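You operate a simulated robot arm through the tools that you are given. There is no shell and no other tool. Be economical: measure what you need, move in short steps, check, and stop when the job is done.

Carry out the task below with a simulated robot arm. There is one attempt and no reset: what you move stays moved.

TASK
On the worktop of the teacher's bench, make the grey cloth and the green beaker change places.

It is judged by the outcome, as a careful person would: the job done as asked, and still so three seconds after it is handed in. It fails if anything else is knocked over, pushed out of place, dropped, spilled or broken.

THE ROBOT
A 7-joint arm with a two-finger parallel gripper, fixed in place. Base frame: the origin is at the foot of the arm, x ahead of it, y to its left, z up; the work surface is at about z = 0. Lengths are in mm, angles in rad, forces in N, time in s.
With the tool pointing down near the work surface it reaches from about 240 to 620 mm from the base axis. Its first joint turns from -1.152 to 1.152 rad. Payload 2.6 kg.
Tool frame: the origin (TCP) lies between the finger pads and is the grasp point; the fingertips stand 30 mm ahead of it; z points along the fingers, y is the line along which they close. The gripper opens to 94 mm. The fingers are 28 mm wide and 10 mm thick; the gripper's body (50 by 96 mm) begins 55 mm behind the TCP.
Orientation is that of the tool frame in the base frame, as a unit quaternion [x, y, z, w]. With the fingers straight down and closing along the base's y, the tool's x points along the base's -x, its y along +y and its z along -z.

THE INTERFACE
- The arm moves only by the tool send_rows. Its arguments are lists of equal length, an entry for each row: "angular": the turn, a rotation vector about the tool's x, y, z in units of 5 degrees (1.0 is 5 degrees), a list of three; "xyz": the shift along the tool's x, y, z in units of 20 mm (1.0 is 20 mm), a list of three; "claw": the gripper command, from -1 (shut) to 1 (fully open), values between in proportion. In form: {"angular": [[rx, ry, rz], ...], "xyz": [[dx, dy, dz], ...], "claw": [claw, ...]}. A call has 1 to 10 rows; each row shifts and turns the commanded pose from where the row before left it, along the tool's axes as they then stand. A call with a number of a shift or a turn outside -1 to 1 is refused whole. A row lasts 0.2 s, in which the tool goes at most 50 mm and 0.15 rad; a call with a longer step from one row to the next is refused whole, and so is a gripper value outside its range. A pose out of reach is approached as far as the arm can. The call stops where the force on the tool passes 40 N (or 10 N more than at its start, if that is more) or the arm is blocked; 0.2 s more then pass. The fingers move at their own pace (about 72 mm/s each) and stop on an object; they squeeze with about 29 N. The grip force told is the motor's: it shows also when the fingers shut on nothing. Time passes only in rows, and 0.2 s behind the last, so rows that do not move let the fingers close. It gives the time, the measured TCP pose, the force on the tool (base axes), the opening and the grip force at its end, in the units of the frame above (readings bear some noise).
- Cameras (640 x 400 px; columns grow to the right, rows downward): "scene" is fixed at [42.8, 432.4, 577.2]; the picture's right is [-0.73, -0.68, 0.00], its down [-0.32, 0.34, -0.88] and it looks along [0.60, -0.65, -0.47] (base axes); focal length 373 px, centre (320, 200). "wrist" rides on the gripper at [-37, 0, -58] in the tool frame; the picture's right is [0.00, -1.00, 0.00], its down [0.97, 0.00, -0.24] and it looks along [0.24, 0.00, 0.97] (tool axes); focal length 218 px, centre (320, 200).
- capture(camera): a new picture of that camera. No time passes.
- point_at(camera, pixels): for up to 12 pixels [column, row] of the newest picture of that camera ("zoom" is the newest enlarged one), the place [x, y, z] in the base frame of the surface seen there, good to about 2 mm. No time passes.
- zoom(camera, box): a new picture of the part [left, top, right, bottom] of that camera's present view, enlarged. No time passes.
- finish_job(): hands the job in; it is judged then, once.

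Work in short steps. Measure before you move; look again where a grasp or a placing could have gone wrong, and mend it. You have 80 turns and 34 pictures in all, the two below and enlarged ones among them. Open the gripper and draw the arm clear of the work before you hand the job in, unless the task says otherwise; then end with one line.

The tools are called after "Call:" as a command line: name --argument value ..., lists and objects as JSON in quotes. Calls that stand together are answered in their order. send_rows: Moves the arm, as the interface text tells. Its arguments: {"type":"object","properties":{"angular":{"type":"array"},"xyz":{"type":"array"},"claw":{"type":"array"}},"required":["angular","xyz","claw"]} The other tools are called the same way: capture (camera) takes a picture; point_at (camera, pixels) gives the place of the surface under pixels of a picture; zoom (camera, box) takes an enlarged picture of a part of a camera's view; finish_job () hands the job in.

At the start:

```text
t: 0.0
tcp_pos: [390.5, -136.2, 332.1]
ee_rot: [0.0, 1.0, 0.0, -0.001]
wrist_force: [0.0, 0.3, 0.4]
gripper_width: 93.7
grasp_force: 0.1
```

scene: 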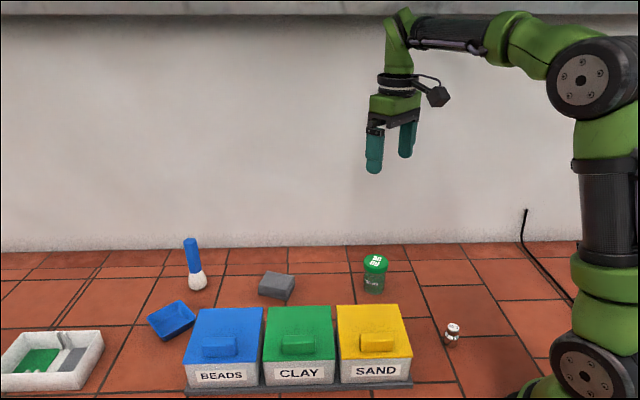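
wrist: 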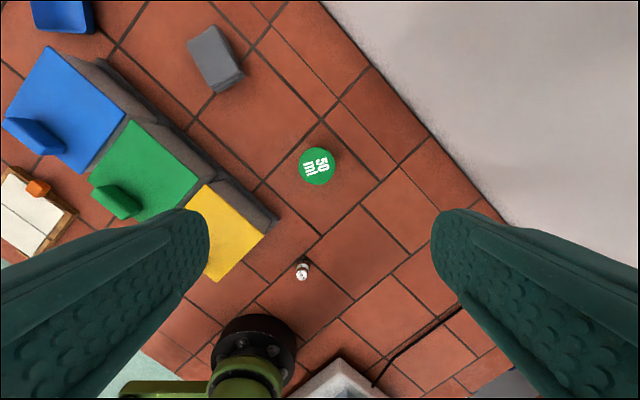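

The pictures show a grey block near (276,287) and a green-topped vessel near (375,273); there are also green and grey things in the tray at lower left. I enlarge both regions.

Call:
zoom --camera "scene" --box '[230, 230, 480, 386]'

Call:
zoom --camera "scene" --box '[0, 230, 250, 386]'

Call:
zoom --camera "wrist" --box '[160, 0, 400, 150]'

```text
2.56 times, centred on (355, 308) of scene
```

zoom: 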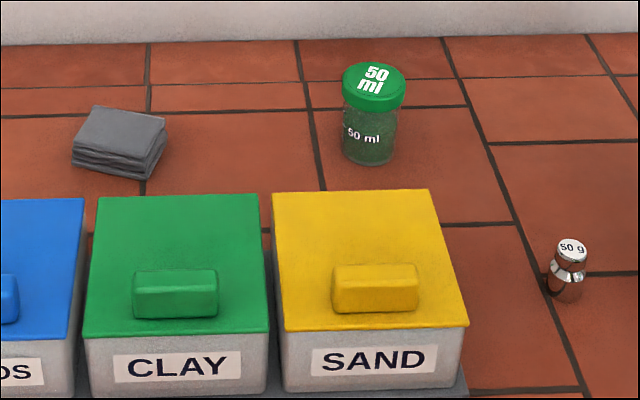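

```text
2.56 times, centred on (125, 308) of scene
```

zoom: 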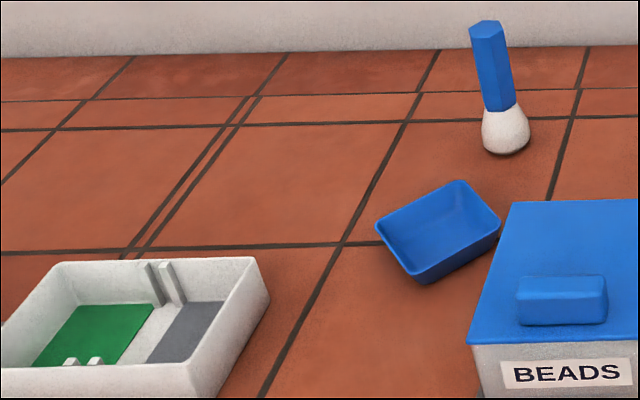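

```text
2.67 times, centred on (280, 75) of wrist
```

zoom: 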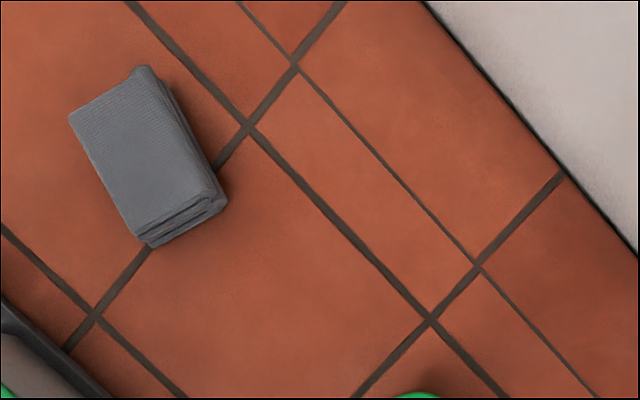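

The cloth is folded, its top corners near (70,117), (140,70), (212,195), (145,240) in the wrist enlargement. I measure it, the beaker, and the nearby bins.

Call:
point_at --camera "zoom" --pixels '[[72, 118], [138, 72], [208, 192], [138, 232], [142, 155], [150, 245], [226, 203], [165, 70], [350, 200], [250, 330]]'

Call:
point_at --camera "wrist" --pixels '[[317, 166], [301, 166], [333, 166], [317, 150], [317, 182], [302, 270], [240, 192], [275, 220], [205, 185], [350, 150]]'

Call:
point_at --camera "scene" --pixels '[[376, 263], [375, 285], [374, 291], [276, 279], [275, 292], [293, 296], [260, 291], [193, 285], [376, 258]]'

```text
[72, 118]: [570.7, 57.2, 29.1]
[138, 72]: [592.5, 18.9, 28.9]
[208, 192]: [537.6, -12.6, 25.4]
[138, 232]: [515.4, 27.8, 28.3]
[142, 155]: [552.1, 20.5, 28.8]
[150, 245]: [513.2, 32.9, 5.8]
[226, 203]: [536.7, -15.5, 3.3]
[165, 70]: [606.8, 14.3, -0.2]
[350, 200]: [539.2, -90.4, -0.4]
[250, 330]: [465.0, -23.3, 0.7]
```

```text
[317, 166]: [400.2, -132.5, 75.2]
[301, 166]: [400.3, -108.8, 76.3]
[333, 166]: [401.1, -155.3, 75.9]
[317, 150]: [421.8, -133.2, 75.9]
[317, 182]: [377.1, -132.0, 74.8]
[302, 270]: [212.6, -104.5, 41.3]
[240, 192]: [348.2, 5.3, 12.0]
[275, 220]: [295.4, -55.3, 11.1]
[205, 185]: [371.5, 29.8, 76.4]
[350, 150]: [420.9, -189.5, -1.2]
```

```text
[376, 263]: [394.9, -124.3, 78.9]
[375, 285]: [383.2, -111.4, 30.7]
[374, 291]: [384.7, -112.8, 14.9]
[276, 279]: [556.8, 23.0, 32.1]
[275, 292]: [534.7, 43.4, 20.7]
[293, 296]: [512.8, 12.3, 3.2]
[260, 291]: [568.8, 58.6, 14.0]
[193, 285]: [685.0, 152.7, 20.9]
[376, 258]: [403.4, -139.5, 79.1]
```

Cloth: centre ≈ (554, 23), top 29, long axis at 28.9° from x, 63 × 44 mm. Beaker: centre ≈ (400, -132), height 76, lid ≈ 46 mm. The floor around (520, -90) is free, so I stage the cloth there. First I go above the cloth.

Call:
send_rows --angular '[[0, 0, 0], [0, 0, 0], [0, 0, 0], [0, 0, 0], [0, 0, 0], [0, 0, 0], [0, 0, 0], [0, 0, 0], [0, 0, 0], [0, 0, 0]]' --xyz '[[-0.8175, 0.795, 0.8], [-0.8175, 0.795, 0.8], [-0.8175, 0.795, 0.8], [-0.8175, 0.795, 0.8], [-0.8175, 0.795, 0.8], [-0.8175, 0.795, 0.8], [-0.8175, 0.795, 0.8], [-0.8175, 0.795, 0.8], [-0.8175, 0.795, 0.8], [-0.8175, 0.795, 0.8]]' --claw '[1, 1, 1, 1, 1, 1, 1, 1, 1, 1]'

Call:
send_rows --angular '[[0, 0, -0.963], [0, 0, -0.963], [0, 0, -0.963], [0, 0, -0.963], [0, 0, -0.963], [0, 0, -0.963], [0, 0, 0]]' --xyz '[[0, 0, 0.5], [0, 0, 0.5], [0, 0, 0.5], [0, 0, 0.5], [0, 0, 0.5], [0, 0, 0.5], [0, 0, 0]]' --claw '[1, 1, 1, 1, 1, 1, 1]'

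Call:
capture --camera "wrist"

```text
t: 2.2
tcp_pos: [554.8, 26.1, 171.1]
ee_rot: [0.0, 1.0, 0.0, 0.001]
wrist_force: [-0.2, 0.9, 0.0]
gripper_width: 94.0
grasp_force: 0.0
```

```text
t: 3.8
tcp_pos: [554.6, 22.6, 111.3]
ee_rot: [-0.25, 0.968, 0.0, 0.0]
wrist_force: [-0.1, -0.1, 0.6]
gripper_width: 93.8
grasp_force: 0.0
```

```text
28 pictures are left
```

wrist: 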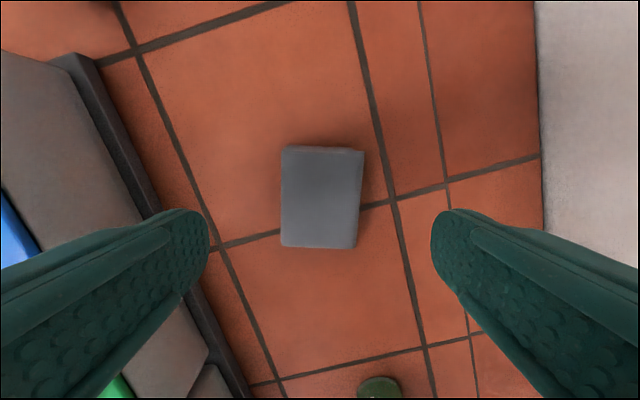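

The cloth is centred between the fingers and lined up. I check how far the bin stand on the left (row ~250, column ~200) lies from the left finger, and the cloth's edges.

Call:
point_at --camera "wrist" --pixels '[[150, 200], [165, 215], [100, 80], [285, 150], [358, 155], [355, 245], [283, 243], [320, 197], [220, 300]]'

```text
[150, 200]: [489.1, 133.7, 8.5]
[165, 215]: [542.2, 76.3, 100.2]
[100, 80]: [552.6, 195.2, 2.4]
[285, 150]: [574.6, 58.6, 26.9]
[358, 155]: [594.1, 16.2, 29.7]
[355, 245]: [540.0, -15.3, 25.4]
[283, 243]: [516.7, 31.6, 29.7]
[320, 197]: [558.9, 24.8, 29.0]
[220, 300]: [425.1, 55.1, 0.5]
```

The stand is over 50 mm clear of the finger. I descend to TCP z ≈ 34 with the fingers open.

Call:
send_rows --angular '[[0, 0, 0], [0, 0, 0], [0, 0, 0], [0, 0, 0], [0, 0, 0], [0, 0, 0]]' --xyz '[[0, 0, 0.9], [0, 0, 0.9], [0, 0, 0.9], [0, 0, 0.7], [0, 0, 0.45], [0, 0, 0]]' --claw '[1, 1, 1, 1, 1, 1]'

Call:
send_rows --angular '[[0, 0, 0], [0, 0, 0], [0, 0, 0], [0, 0, 0]]' --xyz '[[0, 0, 0], [0, 0, 0], [0, 0, 0], [0, 0, 0]]' --claw '[-0.3, -1, -1, -1]'

```text
t: 5.2
tcp_pos: [554.7, 24.0, 36.5]
ee_rot: [-0.248, 0.969, 0.0, 0.001]
wrist_force: [0.1, 0.6, 0.0]
gripper_width: 93.8
grasp_force: 0.1
```

```text
t: 6.2
tcp_pos: [555.9, 22.3, 35.7]
ee_rot: [-0.248, 0.969, 0.0, 0.0]
wrist_force: [0.5, 0.4, -0.2]
gripper_width: 53.5
grasp_force: 29.1
```

The fingers stopped at 53.5 mm with 29 N, so the cloth is held. I lift 100 mm and look.

Call:
send_rows --angular '[[0, 0, 0], [0, 0, 0], [0, 0, 0], [0, 0, 0], [0, 0, 0], [0, 0, 0]]' --xyz '[[0, 0, -0.5], [0, 0, -0.9], [0, 0, -0.9], [0, 0, -0.9], [0, 0, -0.9], [0, 0, -0.9]]' --claw '[-1, -1, -1, -1, -1, -1]'

Call:
capture --camera "wrist"

Call:
capture --camera "scene"

```text
t: 7.6
tcp_pos: [555.2, 23.3, 136.5]
ee_rot: [-0.249, 0.968, 0.0, 0.0]
wrist_force: [0.1, 0.6, 0.3]
gripper_width: 52.7
grasp_force: 29.0
```

```text
27 pictures are left
```

wrist: 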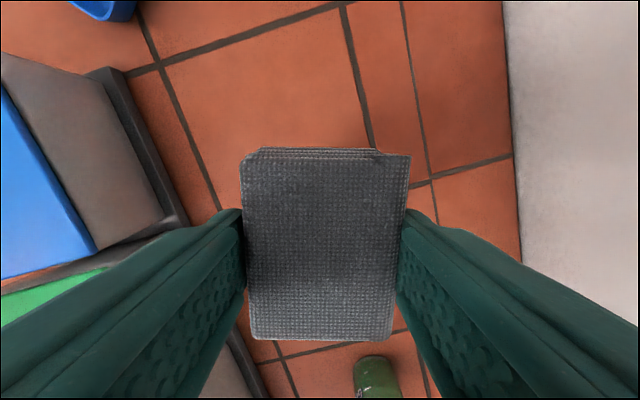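

```text
26 pictures are left
```

scene: 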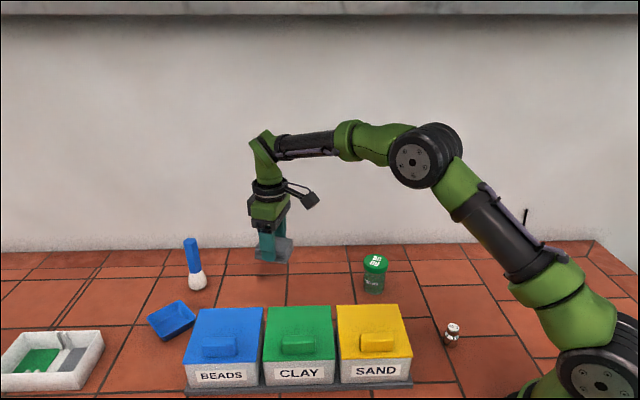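

The cloth is held squarely. I carry it to the free floor at about (520, -95) and lower it.

Call:
send_rows --angular '[[0, 0, 0], [0, 0, 0], [0, 0, 0], [0, 0, 0], [0, 0, 0], [0, 0, 0]]' --xyz '[[0.88, -0.862, 0], [0.88, -0.862, 0], [0.88, -0.862, 0], [0.88, -0.862, 0], [0.88, -0.862, 0], [0, 0, 0]]' --claw '[-1, -1, -1, -1, -1, -1]'

Call:
send_rows --angular '[[0, 0, 0], [0, 0, 0], [0, 0, 0], [0, 0, 0], [0, 0, 0], [0, 0, 0], [0, 0, 0]]' --xyz '[[0, 0, 0.95], [0, 0, 0.95], [0, 0, 0.95], [0, 0, 0.95], [0, 0, 0.8], [0, 0, 0.35], [0, 0, 0]]' --claw '[-1, -1, -1, -1, -1, -1, -1]'

```text
t: 9.0
tcp_pos: [519.5, -94.1, 135.9]
ee_rot: [-0.25, 0.968, 0.0, 0.0]
wrist_force: [0.6, 0.1, 0.3]
gripper_width: 52.9
grasp_force: 28.6
```

```text
t: 10.6
tcp_pos: [520.1, -93.6, 36.4]
ee_rot: [-0.249, 0.968, 0.0, 0.001]
wrist_force: [0.6, 0.5, -0.2]
gripper_width: 52.8
grasp_force: 29.0
```

It is set down at the same height as picked. I release and rise.

Call:
send_rows --angular '[[0, 0, 0], [0, 0, 0], [0, 0, 0], [0, 0, 0], [0, 0, 0], [0, 0, 0], [0, 0, 0], [0, 0, 0], [0, 0, 0], [0, 0, 0]]' --xyz '[[0, 0, 0], [0, 0, 0], [0, 0, 0], [0, 0, -0.7], [0, 0, -1], [0, 0, -1], [0, 0, -1], [0, 0, -1], [0, 0, -1], [0, 0, -1]]' --claw '[1, 1, 1, 1, 1, 1, 1, 1, 1, 1]'

Call:
send_rows --angular '[[0, 0, 0.963], [0, 0, 0.963], [0, 0, 0.963], [0, 0, 0.963], [0, 0, 0.963], [0, 0, 0.963], [0, 0, 0]]' --xyz '[[0, 0, 0], [0, 0, 0], [0, 0, 0], [0, 0, 0], [0, 0, 0], [0, 0, 0], [0, 0, 0]]' --claw '[1, 1, 1, 1, 1, 1, 1]'

```text
t: 12.8
tcp_pos: [518.8, -93.6, 171.5]
ee_rot: [-0.248, 0.969, 0.0, 0.0]
wrist_force: [0.1, 0.2, 0.6]
gripper_width: 94.1
grasp_force: 0.1
```

```text
t: 14.4
tcp_pos: [519.8, -94.3, 170.5]
ee_rot: [0.001, 1.0, -0.001, -0.001]
wrist_force: [-0.4, -0.5, 0.6]
gripper_width: 93.8
grasp_force: 0.1
```

Next I move above the beaker: −120 mm in x, −38 mm in y.

Call:
send_rows --angular '[[0, 0, 0], [0, 0, 0], [0, 0, 0], [0, 0, 0], [0, 0, 0], [0, 0, 0], [0, 0, 0]]' --xyz '[[1, -0.314, 0], [1, -0.314, 0], [1, -0.314, 0], [1, -0.314, 0], [1, -0.314, 0], [1, -0.314, 0], [0, 0, 0]]' --claw '[1, 1, 1, 1, 1, 1, 1]'

Call:
capture --camera "wrist"

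Call:
capture --camera "scene"

```text
t: 16.0
tcp_pos: [398.8, -131.9, 171.7]
ee_rot: [0.0, 1.0, 0.001, 0.001]
wrist_force: [1.0, 0.4, 0.5]
gripper_width: 94.3
grasp_force: 0.1
```

```text
25 pictures are left
```

wrist: 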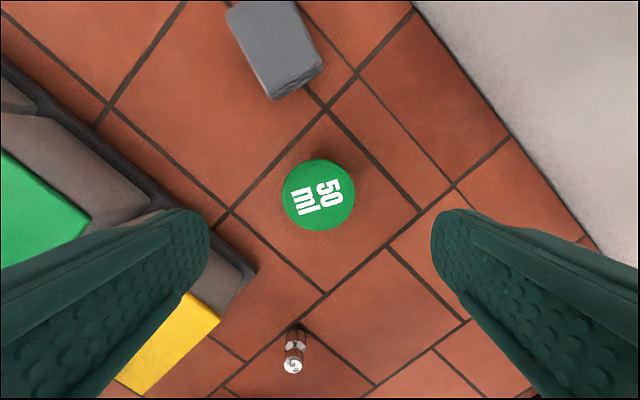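

```text
24 pictures are left
```

scene: 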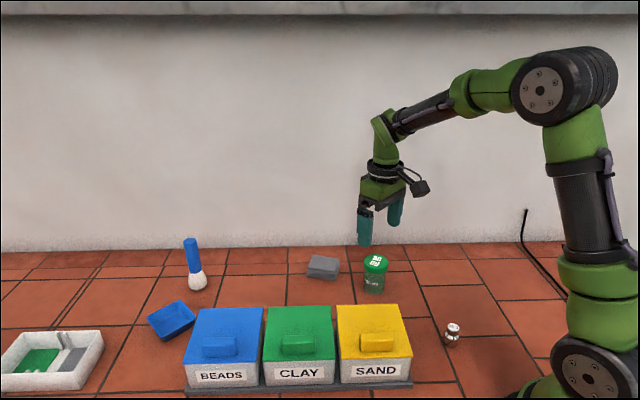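

The lid is centred at (318,195); the stand's corner is near (252,272). I measure both.

Call:
point_at --camera "wrist" --pixels '[[284, 195], [352, 195], [318, 161], [318, 228], [252, 270], [225, 240], [292, 365], [270, 95], [318, 72]]'

Call:
zoom --camera "scene" --box '[320, 230, 440, 305]'

```text
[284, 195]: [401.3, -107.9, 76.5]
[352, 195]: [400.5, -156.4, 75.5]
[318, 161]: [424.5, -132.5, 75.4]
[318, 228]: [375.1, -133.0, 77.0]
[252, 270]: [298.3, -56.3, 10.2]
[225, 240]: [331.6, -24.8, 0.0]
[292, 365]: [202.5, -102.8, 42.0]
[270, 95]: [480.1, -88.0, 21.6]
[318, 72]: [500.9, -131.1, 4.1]
```

```text
5.33 times, centred on (380, 268) of scene
```

zoom: 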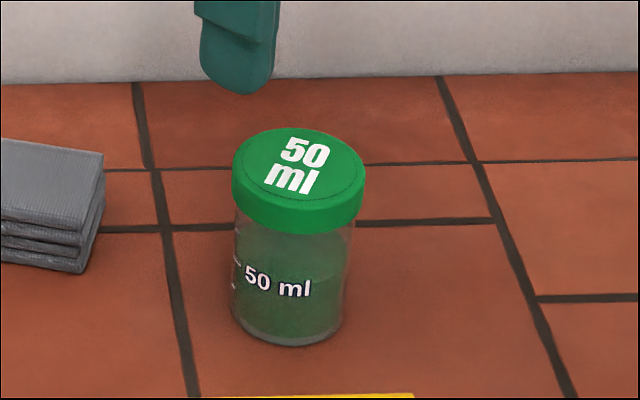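

The beaker is centred at (400, -132), about 50 mm across, lidded. I descend around it to z ≈ 45 (tips at 15).

Call:
send_rows --angular '[[0, 0, 0], [0, 0, 0], [0, 0, 0], [0, 0, 0], [0, 0, 0], [0, 0, 0], [0, 0, 0], [0, 0, 0]]' --xyz '[[-0.03, 0, 0.95], [0, 0, 0.95], [0, 0, 0.95], [0, 0, 0.95], [0, 0, 0.95], [0, 0, 0.95], [0, 0, 0.6], [0, 0, 0]]' --claw '[1, 1, 1, 1, 1, 1, 1, 1]'

Call:
send_rows --angular '[[0, 0, 0], [0, 0, 0], [0, 0, 0], [0, 0, 0], [0, 0, 0]]' --xyz '[[0, 0, 0], [0, 0, 0], [0, 0, 0], [0, 0, 0], [0, 0, 0]]' --claw '[0.3, 0, -0.5, -1, -1]'

```text
t: 17.8
tcp_pos: [400.0, -132.4, 44.9]
ee_rot: [0.001, 1.0, 0.001, 0.0]
wrist_force: [-0.2, -0.4, 0.6]
gripper_width: 93.6
grasp_force: 0.1
```

```text
t: 19.0
tcp_pos: [398.4, -131.5, 44.3]
ee_rot: [0.0, 1.0, 0.0, 0.0]
wrist_force: [-1.2, 0.3, -0.5]
gripper_width: 53.3
grasp_force: 28.9
```

The beaker is gripped at 53.3 mm with 29 N. I lift it gently by 90 mm and look.

Call:
send_rows --angular '[[0, 0, 0], [0, 0, 0], [0, 0, 0], [0, 0, 0], [0, 0, 0], [0, 0, 0], [0, 0, 0], [0, 0, 0]]' --xyz '[[0, 0, -0.3], [0, 0, -0.6], [0, 0, -0.8], [0, 0, -0.8], [0, 0, -0.8], [0, 0, -0.7], [0, 0, -0.5], [0, 0, 0]]' --claw '[-1, -1, -1, -1, -1, -1, -1, -1]'

Call:
zoom --camera "scene" --box '[260, 150, 500, 300]'

```text
t: 20.8
tcp_pos: [399.0, -132.4, 135.3]
ee_rot: [0.0, 1.0, 0.0, 0.001]
wrist_force: [0.4, -0.2, -0.8]
gripper_width: 53.5
grasp_force: 29.2
```

```text
2.67 times, centred on (380, 225) of scene
```

zoom: 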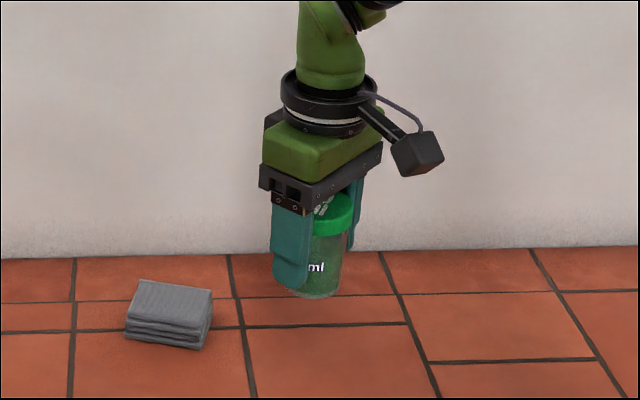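

The beaker hangs upright with its lid on. I carry it to the cloth's original place (555, 23) at this height, starting and stopping gently.

Call:
send_rows --angular '[[0, 0, 0], [0, 0, 0], [0, 0, 0], [0, 0, 0], [0, 0, 0], [0, 0, 0], [0, 0, 0], [0, 0, 0], [0, 0, 0], [0, 0, 0]]' --xyz '[[-0.5, 0.5, 0], [-0.9, 0.9, 0], [-0.95, 0.95, 0], [-0.95, 0.95, 0], [-0.95, 0.95, 0], [-0.95, 0.95, 0], [-0.95, 0.95, 0], [-0.9, 0.9, 0], [-0.5, 0.5, 0], [-0.23, 0.22, 0]]' --claw '[-1, -1, -1, -1, -1, -1, -1, -1, -1, -1]'

Call:
send_rows --angular '[[0, 0, 0], [0, 0, 0], [0, 0, 0], [0, 0, 0], [0, 0, 0], [0, 0, 0], [0, 0, 0], [0, 0, 0]]' --xyz '[[0, 0, 0], [0, 0, 0.6], [0, 0, 0.8], [0, 0, 0.8], [0, 0, 0.8], [0, 0, 0.8], [0, 0, 0.5], [0, 0, 0]]' --claw '[-1, -1, -1, -1, -1, -1, -1, -1]'

```text
t: 23.0
tcp_pos: [555.7, 22.3, 135.0]
ee_rot: [-0.001, 1.0, 0.0, 0.0]
wrist_force: [0.4, 0.7, -1.2]
gripper_width: 53.1
grasp_force: 28.6
```

```text
t: 24.8
tcp_pos: [556.0, 24.1, 49.4]
ee_rot: [0.0, 1.0, 0.0, 0.0]
wrist_force: [0.4, 0.5, -1.4]
gripper_width: 53.3
grasp_force: 28.7
```

The TCP is at z 49.4, about 4–5 mm above the picked height (44.6), so I lower it slowly.

Call:
send_rows --angular '[[0, 0, 0], [0, 0, 0], [0, 0, 0], [0, 0, 0]]' --xyz '[[0, 0, 0.1], [0, 0, 0.08], [0, 0, 0.05], [0, 0, 0]]' --claw '[-1, -1, -1, -1]'

Call:
zoom --camera "scene" --box '[200, 210, 360, 310]'

```text
t: 25.8
tcp_pos: [555.7, 22.5, 45.4]
ee_rot: [0.0, 1.0, 0.0, 0.001]
wrist_force: [-2.7, 0.7, 8.4]
gripper_width: 53.1
grasp_force: 28.4
```

```text
4.00 times, centred on (280, 260) of scene
```

zoom: 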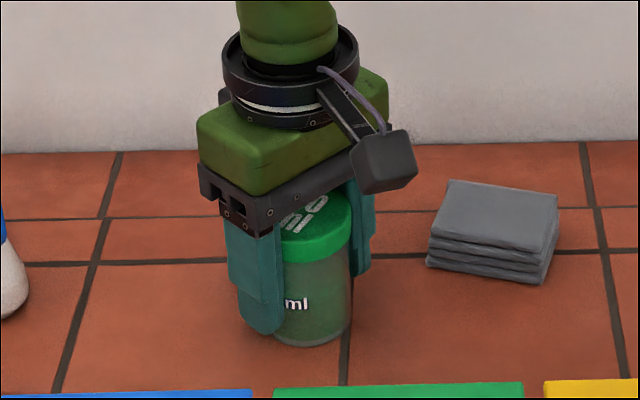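

The upward force of 8 N shows it stands on the floor. I open and rise straight up.

Call:
send_rows --angular '[[0, 0, 0], [0, 0, 0], [0, 0, 0], [0, 0, 0], [0, 0, 0], [0, 0, 0], [0, 0, 0], [0, 0, 0], [0, 0, 0], [0, 0, 0]]' --xyz '[[0, 0, 0], [0, 0, 0], [0, 0, 0], [0, 0, -0.4], [0, 0, -1], [0, 0, -1], [0, 0, -1], [0, 0, -1], [0, 0, -1], [0, 0, -1]]' --claw '[0, 1, 1, 1, 1, 1, 1, 1, 1, 1]'

Call:
capture --camera "wrist"

```text
t: 28.0
tcp_pos: [555.2, 22.3, 173.8]
ee_rot: [0.0, 1.0, 0.0, 0.0]
wrist_force: [0.1, -0.9, 0.1]
gripper_width: 94.1
grasp_force: 0.1
```

```text
20 pictures are left
```

wrist: 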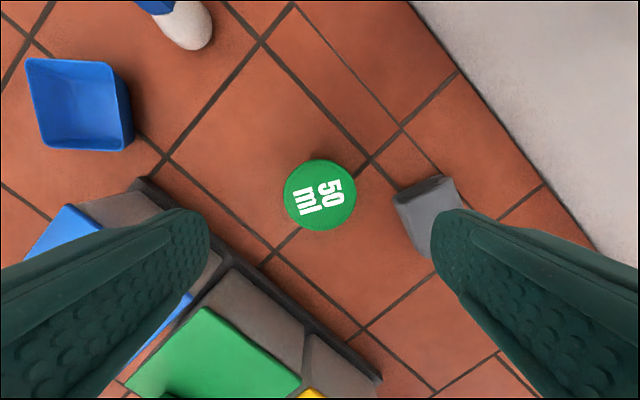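

The beaker stands upright at (320,195). I return above the cloth at (520, -94) and turn to its axis.

Call:
send_rows --angular '[[0, 0, 0], [0, 0, 0], [0, 0, 0], [0, 0, 0], [0, 0, 0], [0, 0, 0]]' --xyz '[[0.292, -0.967, 0], [0.292, -0.967, 0], [0.292, -0.967, 0], [0.292, -0.967, 0], [0.292, -0.967, 0], [0.292, -0.967, 0]]' --claw '[1, 1, 1, 1, 1, 1]'

Call:
send_rows --angular '[[0, 0, -0.963], [0, 0, -0.963], [0, 0, -0.963], [0, 0, -0.963], [0, 0, -0.963], [0, 0, -0.963], [0, 0, 0]]' --xyz '[[0, 0, 0.5], [0, 0, 0.5], [0, 0, 0.5], [0, 0, 0.5], [0, 0, 0.5], [0, 0, 0.5], [0, 0, 0]]' --claw '[1, 1, 1, 1, 1, 1, 1]'

Call:
capture --camera "wrist"

```text
t: 29.4
tcp_pos: [519.5, -92.9, 173.5]
ee_rot: [0.001, 1.0, 0.0, 0.0]
wrist_force: [0.4, -0.1, 0.2]
gripper_width: 94.1
grasp_force: 0.0
```

```text
t: 31.0
tcp_pos: [521.1, -93.3, 112.4]
ee_rot: [-0.25, 0.968, 0.0, 0.0]
wrist_force: [-0.2, -0.3, -0.1]
gripper_width: 94.0
grasp_force: 0.1
```

```text
19 pictures are left
```

wrist: 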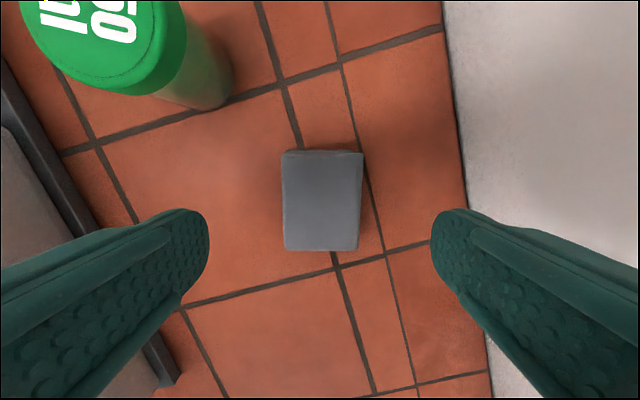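

The cloth is centred again and the beaker is well away from the left finger. I descend 76 mm and grip.

Call:
send_rows --angular '[[0, 0, 0], [0, 0, 0], [0, 0, 0], [0, 0, 0], [0, 0, 0], [0, 0, 0]]' --xyz '[[0, 0, 0.9], [0, 0, 0.9], [0, 0, 0.9], [0, 0, 0.7], [0, 0, 0.4], [0, 0, 0]]' --claw '[1, 1, 1, 1, 1, 1]'

Call:
send_rows --angular '[[0, 0, 0], [0, 0, 0], [0, 0, 0], [0, 0, 0]]' --xyz '[[0, 0, 0], [0, 0, 0], [0, 0, 0], [0, 0, 0]]' --claw '[-0.3, -1, -1, -1]'

Call:
send_rows --angular '[[0, 0, 0], [0, 0, 0], [0, 0, 0], [0, 0, 0], [0, 0, 0], [0, 0, 0]]' --xyz '[[0, 0, -0.5], [0, 0, -0.9], [0, 0, -0.9], [0, 0, -0.9], [0, 0, -0.9], [0, 0, -0.9]]' --claw '[-1, -1, -1, -1, -1, -1]'

```text
t: 32.4
tcp_pos: [521.6, -92.2, 35.5]
ee_rot: [-0.248, 0.969, 0.001, 0.0]
wrist_force: [0.6, 1.0, -0.6]
gripper_width: 94.0
grasp_force: 0.0
```

```text
t: 33.4
tcp_pos: [520.7, -91.6, 36.2]
ee_rot: [-0.249, 0.968, 0.001, 0.0]
wrist_force: [-0.6, 0.2, 0.9]
gripper_width: 52.9
grasp_force: 28.7
```

```text
t: 34.8
tcp_pos: [520.7, -92.0, 135.9]
ee_rot: [-0.249, 0.968, 0.001, 0.0]
wrist_force: [0.8, 0.1, -1.2]
gripper_width: 52.9
grasp_force: 29.1
```

The cloth is held again (52.9 mm). I carry it to the beaker's original place (400, -132) and lower it to the same grip height.

Call:
send_rows --angular '[[0, 0, 0], [0, 0, 0], [0, 0, 0], [0, 0, 0], [0, 0, 0], [0, 0, 0], [0, 0, 0], [0, 0, 0]]' --xyz '[[0.891, 0.166, 0], [0.891, 0.166, 0], [0.891, 0.166, 0], [0.891, 0.166, 0], [0.891, 0.166, 0], [0.891, 0.166, 0], [0.891, 0.166, 0], [0, 0, 0]]' --claw '[-1, -1, -1, -1, -1, -1, -1, -1]'

Call:
send_rows --angular '[[0, 0, 0], [0, 0, 0], [0, 0, 0], [0, 0, 0], [0, 0, 0], [0, 0, 0], [0, 0, 0]]' --xyz '[[0, 0, 0.95], [0, 0, 0.95], [0, 0, 0.95], [0, 0, 0.95], [0, 0, 0.8], [0, 0, 0.35], [0, 0, 0]]' --claw '[-1, -1, -1, -1, -1, -1, -1]'

```text
t: 36.6
tcp_pos: [401.0, -132.8, 136.0]
ee_rot: [-0.249, 0.968, 0.0, 0.001]
wrist_force: [-0.1, 0.6, 0.9]
gripper_width: 53.0
grasp_force: 28.6
```

```text
t: 38.2
tcp_pos: [399.9, -132.3, 36.5]
ee_rot: [-0.248, 0.969, 0.0, 0.001]
wrist_force: [-0.1, 0.1, -0.2]
gripper_width: 52.7
grasp_force: 28.3
```

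It is at the right spot and height. I open, rise, and check both objects.

Call:
send_rows --angular '[[0, 0, 0], [0, 0, 0], [0, 0, 0], [0, 0, 0], [0, 0, 0], [0, 0, 0], [0, 0, 0], [0, 0, 0], [0, 0, 0], [0, 0, 0]]' --xyz '[[0, 0, 0], [0, 0, 0], [0, 0, 0], [0, 0, -0.7], [0, 0, -1], [0, 0, -1], [0, 0, -1], [0, 0, -1], [0, 0, -1], [0, 0, -1]]' --claw '[1, 1, 1, 1, 1, 1, 1, 1, 1, 1]'

Call:
send_rows --angular '[[0, 0, 0], [0, 0, 0], [0, 0, 0], [0, 0, 0], [0, 0, 0], [0, 0, 0], [0, 0, 0], [0, 0, 0]]' --xyz '[[0, 0, -1], [0, 0, -1], [0, 0, -1], [0, 0, -1], [0, 0, -1], [0, 0, -1], [0, 0, -1], [0, 0, 0]]' --claw '[1, 1, 1, 1, 1, 1, 1, 1]'

Call:
capture --camera "wrist"

Call:
capture --camera "scene"

```text
t: 40.4
tcp_pos: [400.4, -132.4, 171.5]
ee_rot: [-0.248, 0.969, 0.0, 0.0]
wrist_force: [-0.2, 0.6, 1.0]
gripper_width: 93.9
grasp_force: 0.0
```

```text
t: 42.2
tcp_pos: [399.4, -132.3, 311.6]
ee_rot: [-0.249, 0.968, 0.0, 0.0]
wrist_force: [0.9, 0.0, 0.5]
gripper_width: 94.0
grasp_force: 0.0
```

```text
18 pictures are left
```

wrist: 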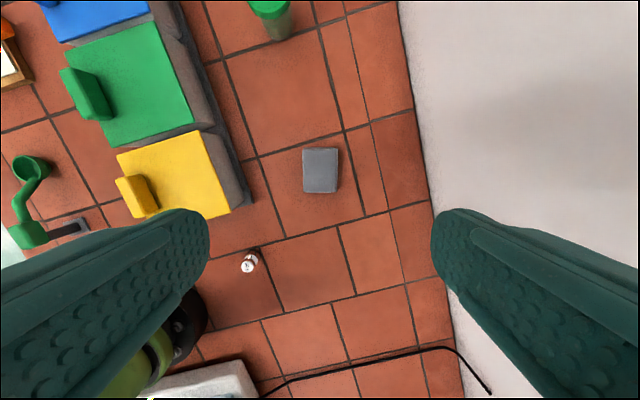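

```text
17 pictures are left
```

scene: 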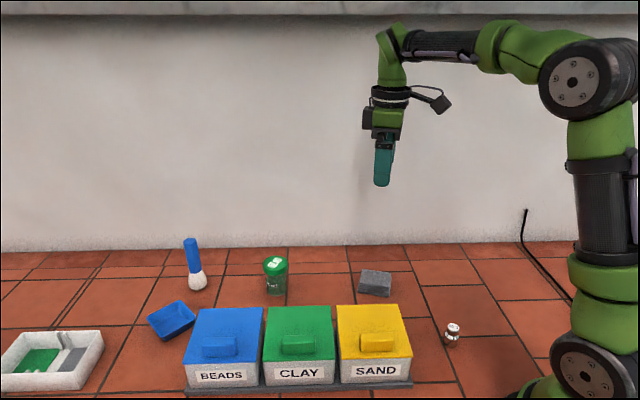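

Both are in place and nothing else moved. A green object at the left of the wrist view (30,195) was not seen before; I check that it isn't a rival beaker.

Call:
zoom --camera "wrist" --box '[0, 130, 112, 270]'

Call:
point_at --camera "wrist" --pixels '[[30, 165], [20, 205], [30, 235], [60, 190], [320, 170], [270, 8]]'

```text
2.86 times, centred on (56, 200) of wrist
```

zoom: 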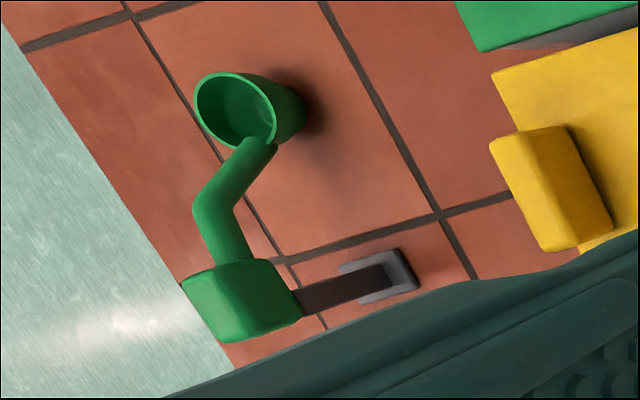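

```text
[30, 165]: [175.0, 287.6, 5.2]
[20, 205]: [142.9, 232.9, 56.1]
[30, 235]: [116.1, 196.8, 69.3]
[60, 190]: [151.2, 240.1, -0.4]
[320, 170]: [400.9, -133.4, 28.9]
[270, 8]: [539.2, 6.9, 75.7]
```

That object is a clamped lamp, not a beaker. The cloth is at (401, -133) and the beaker stands at (555, 23); the gripper is open and clear, so I hand in.

Call:
finish_job

```text
The job is handed in.
```

The grey cloth and the green beaker have changed places: the beaker stands upright with its lid on, and the last pictures show nothing else disturbed.
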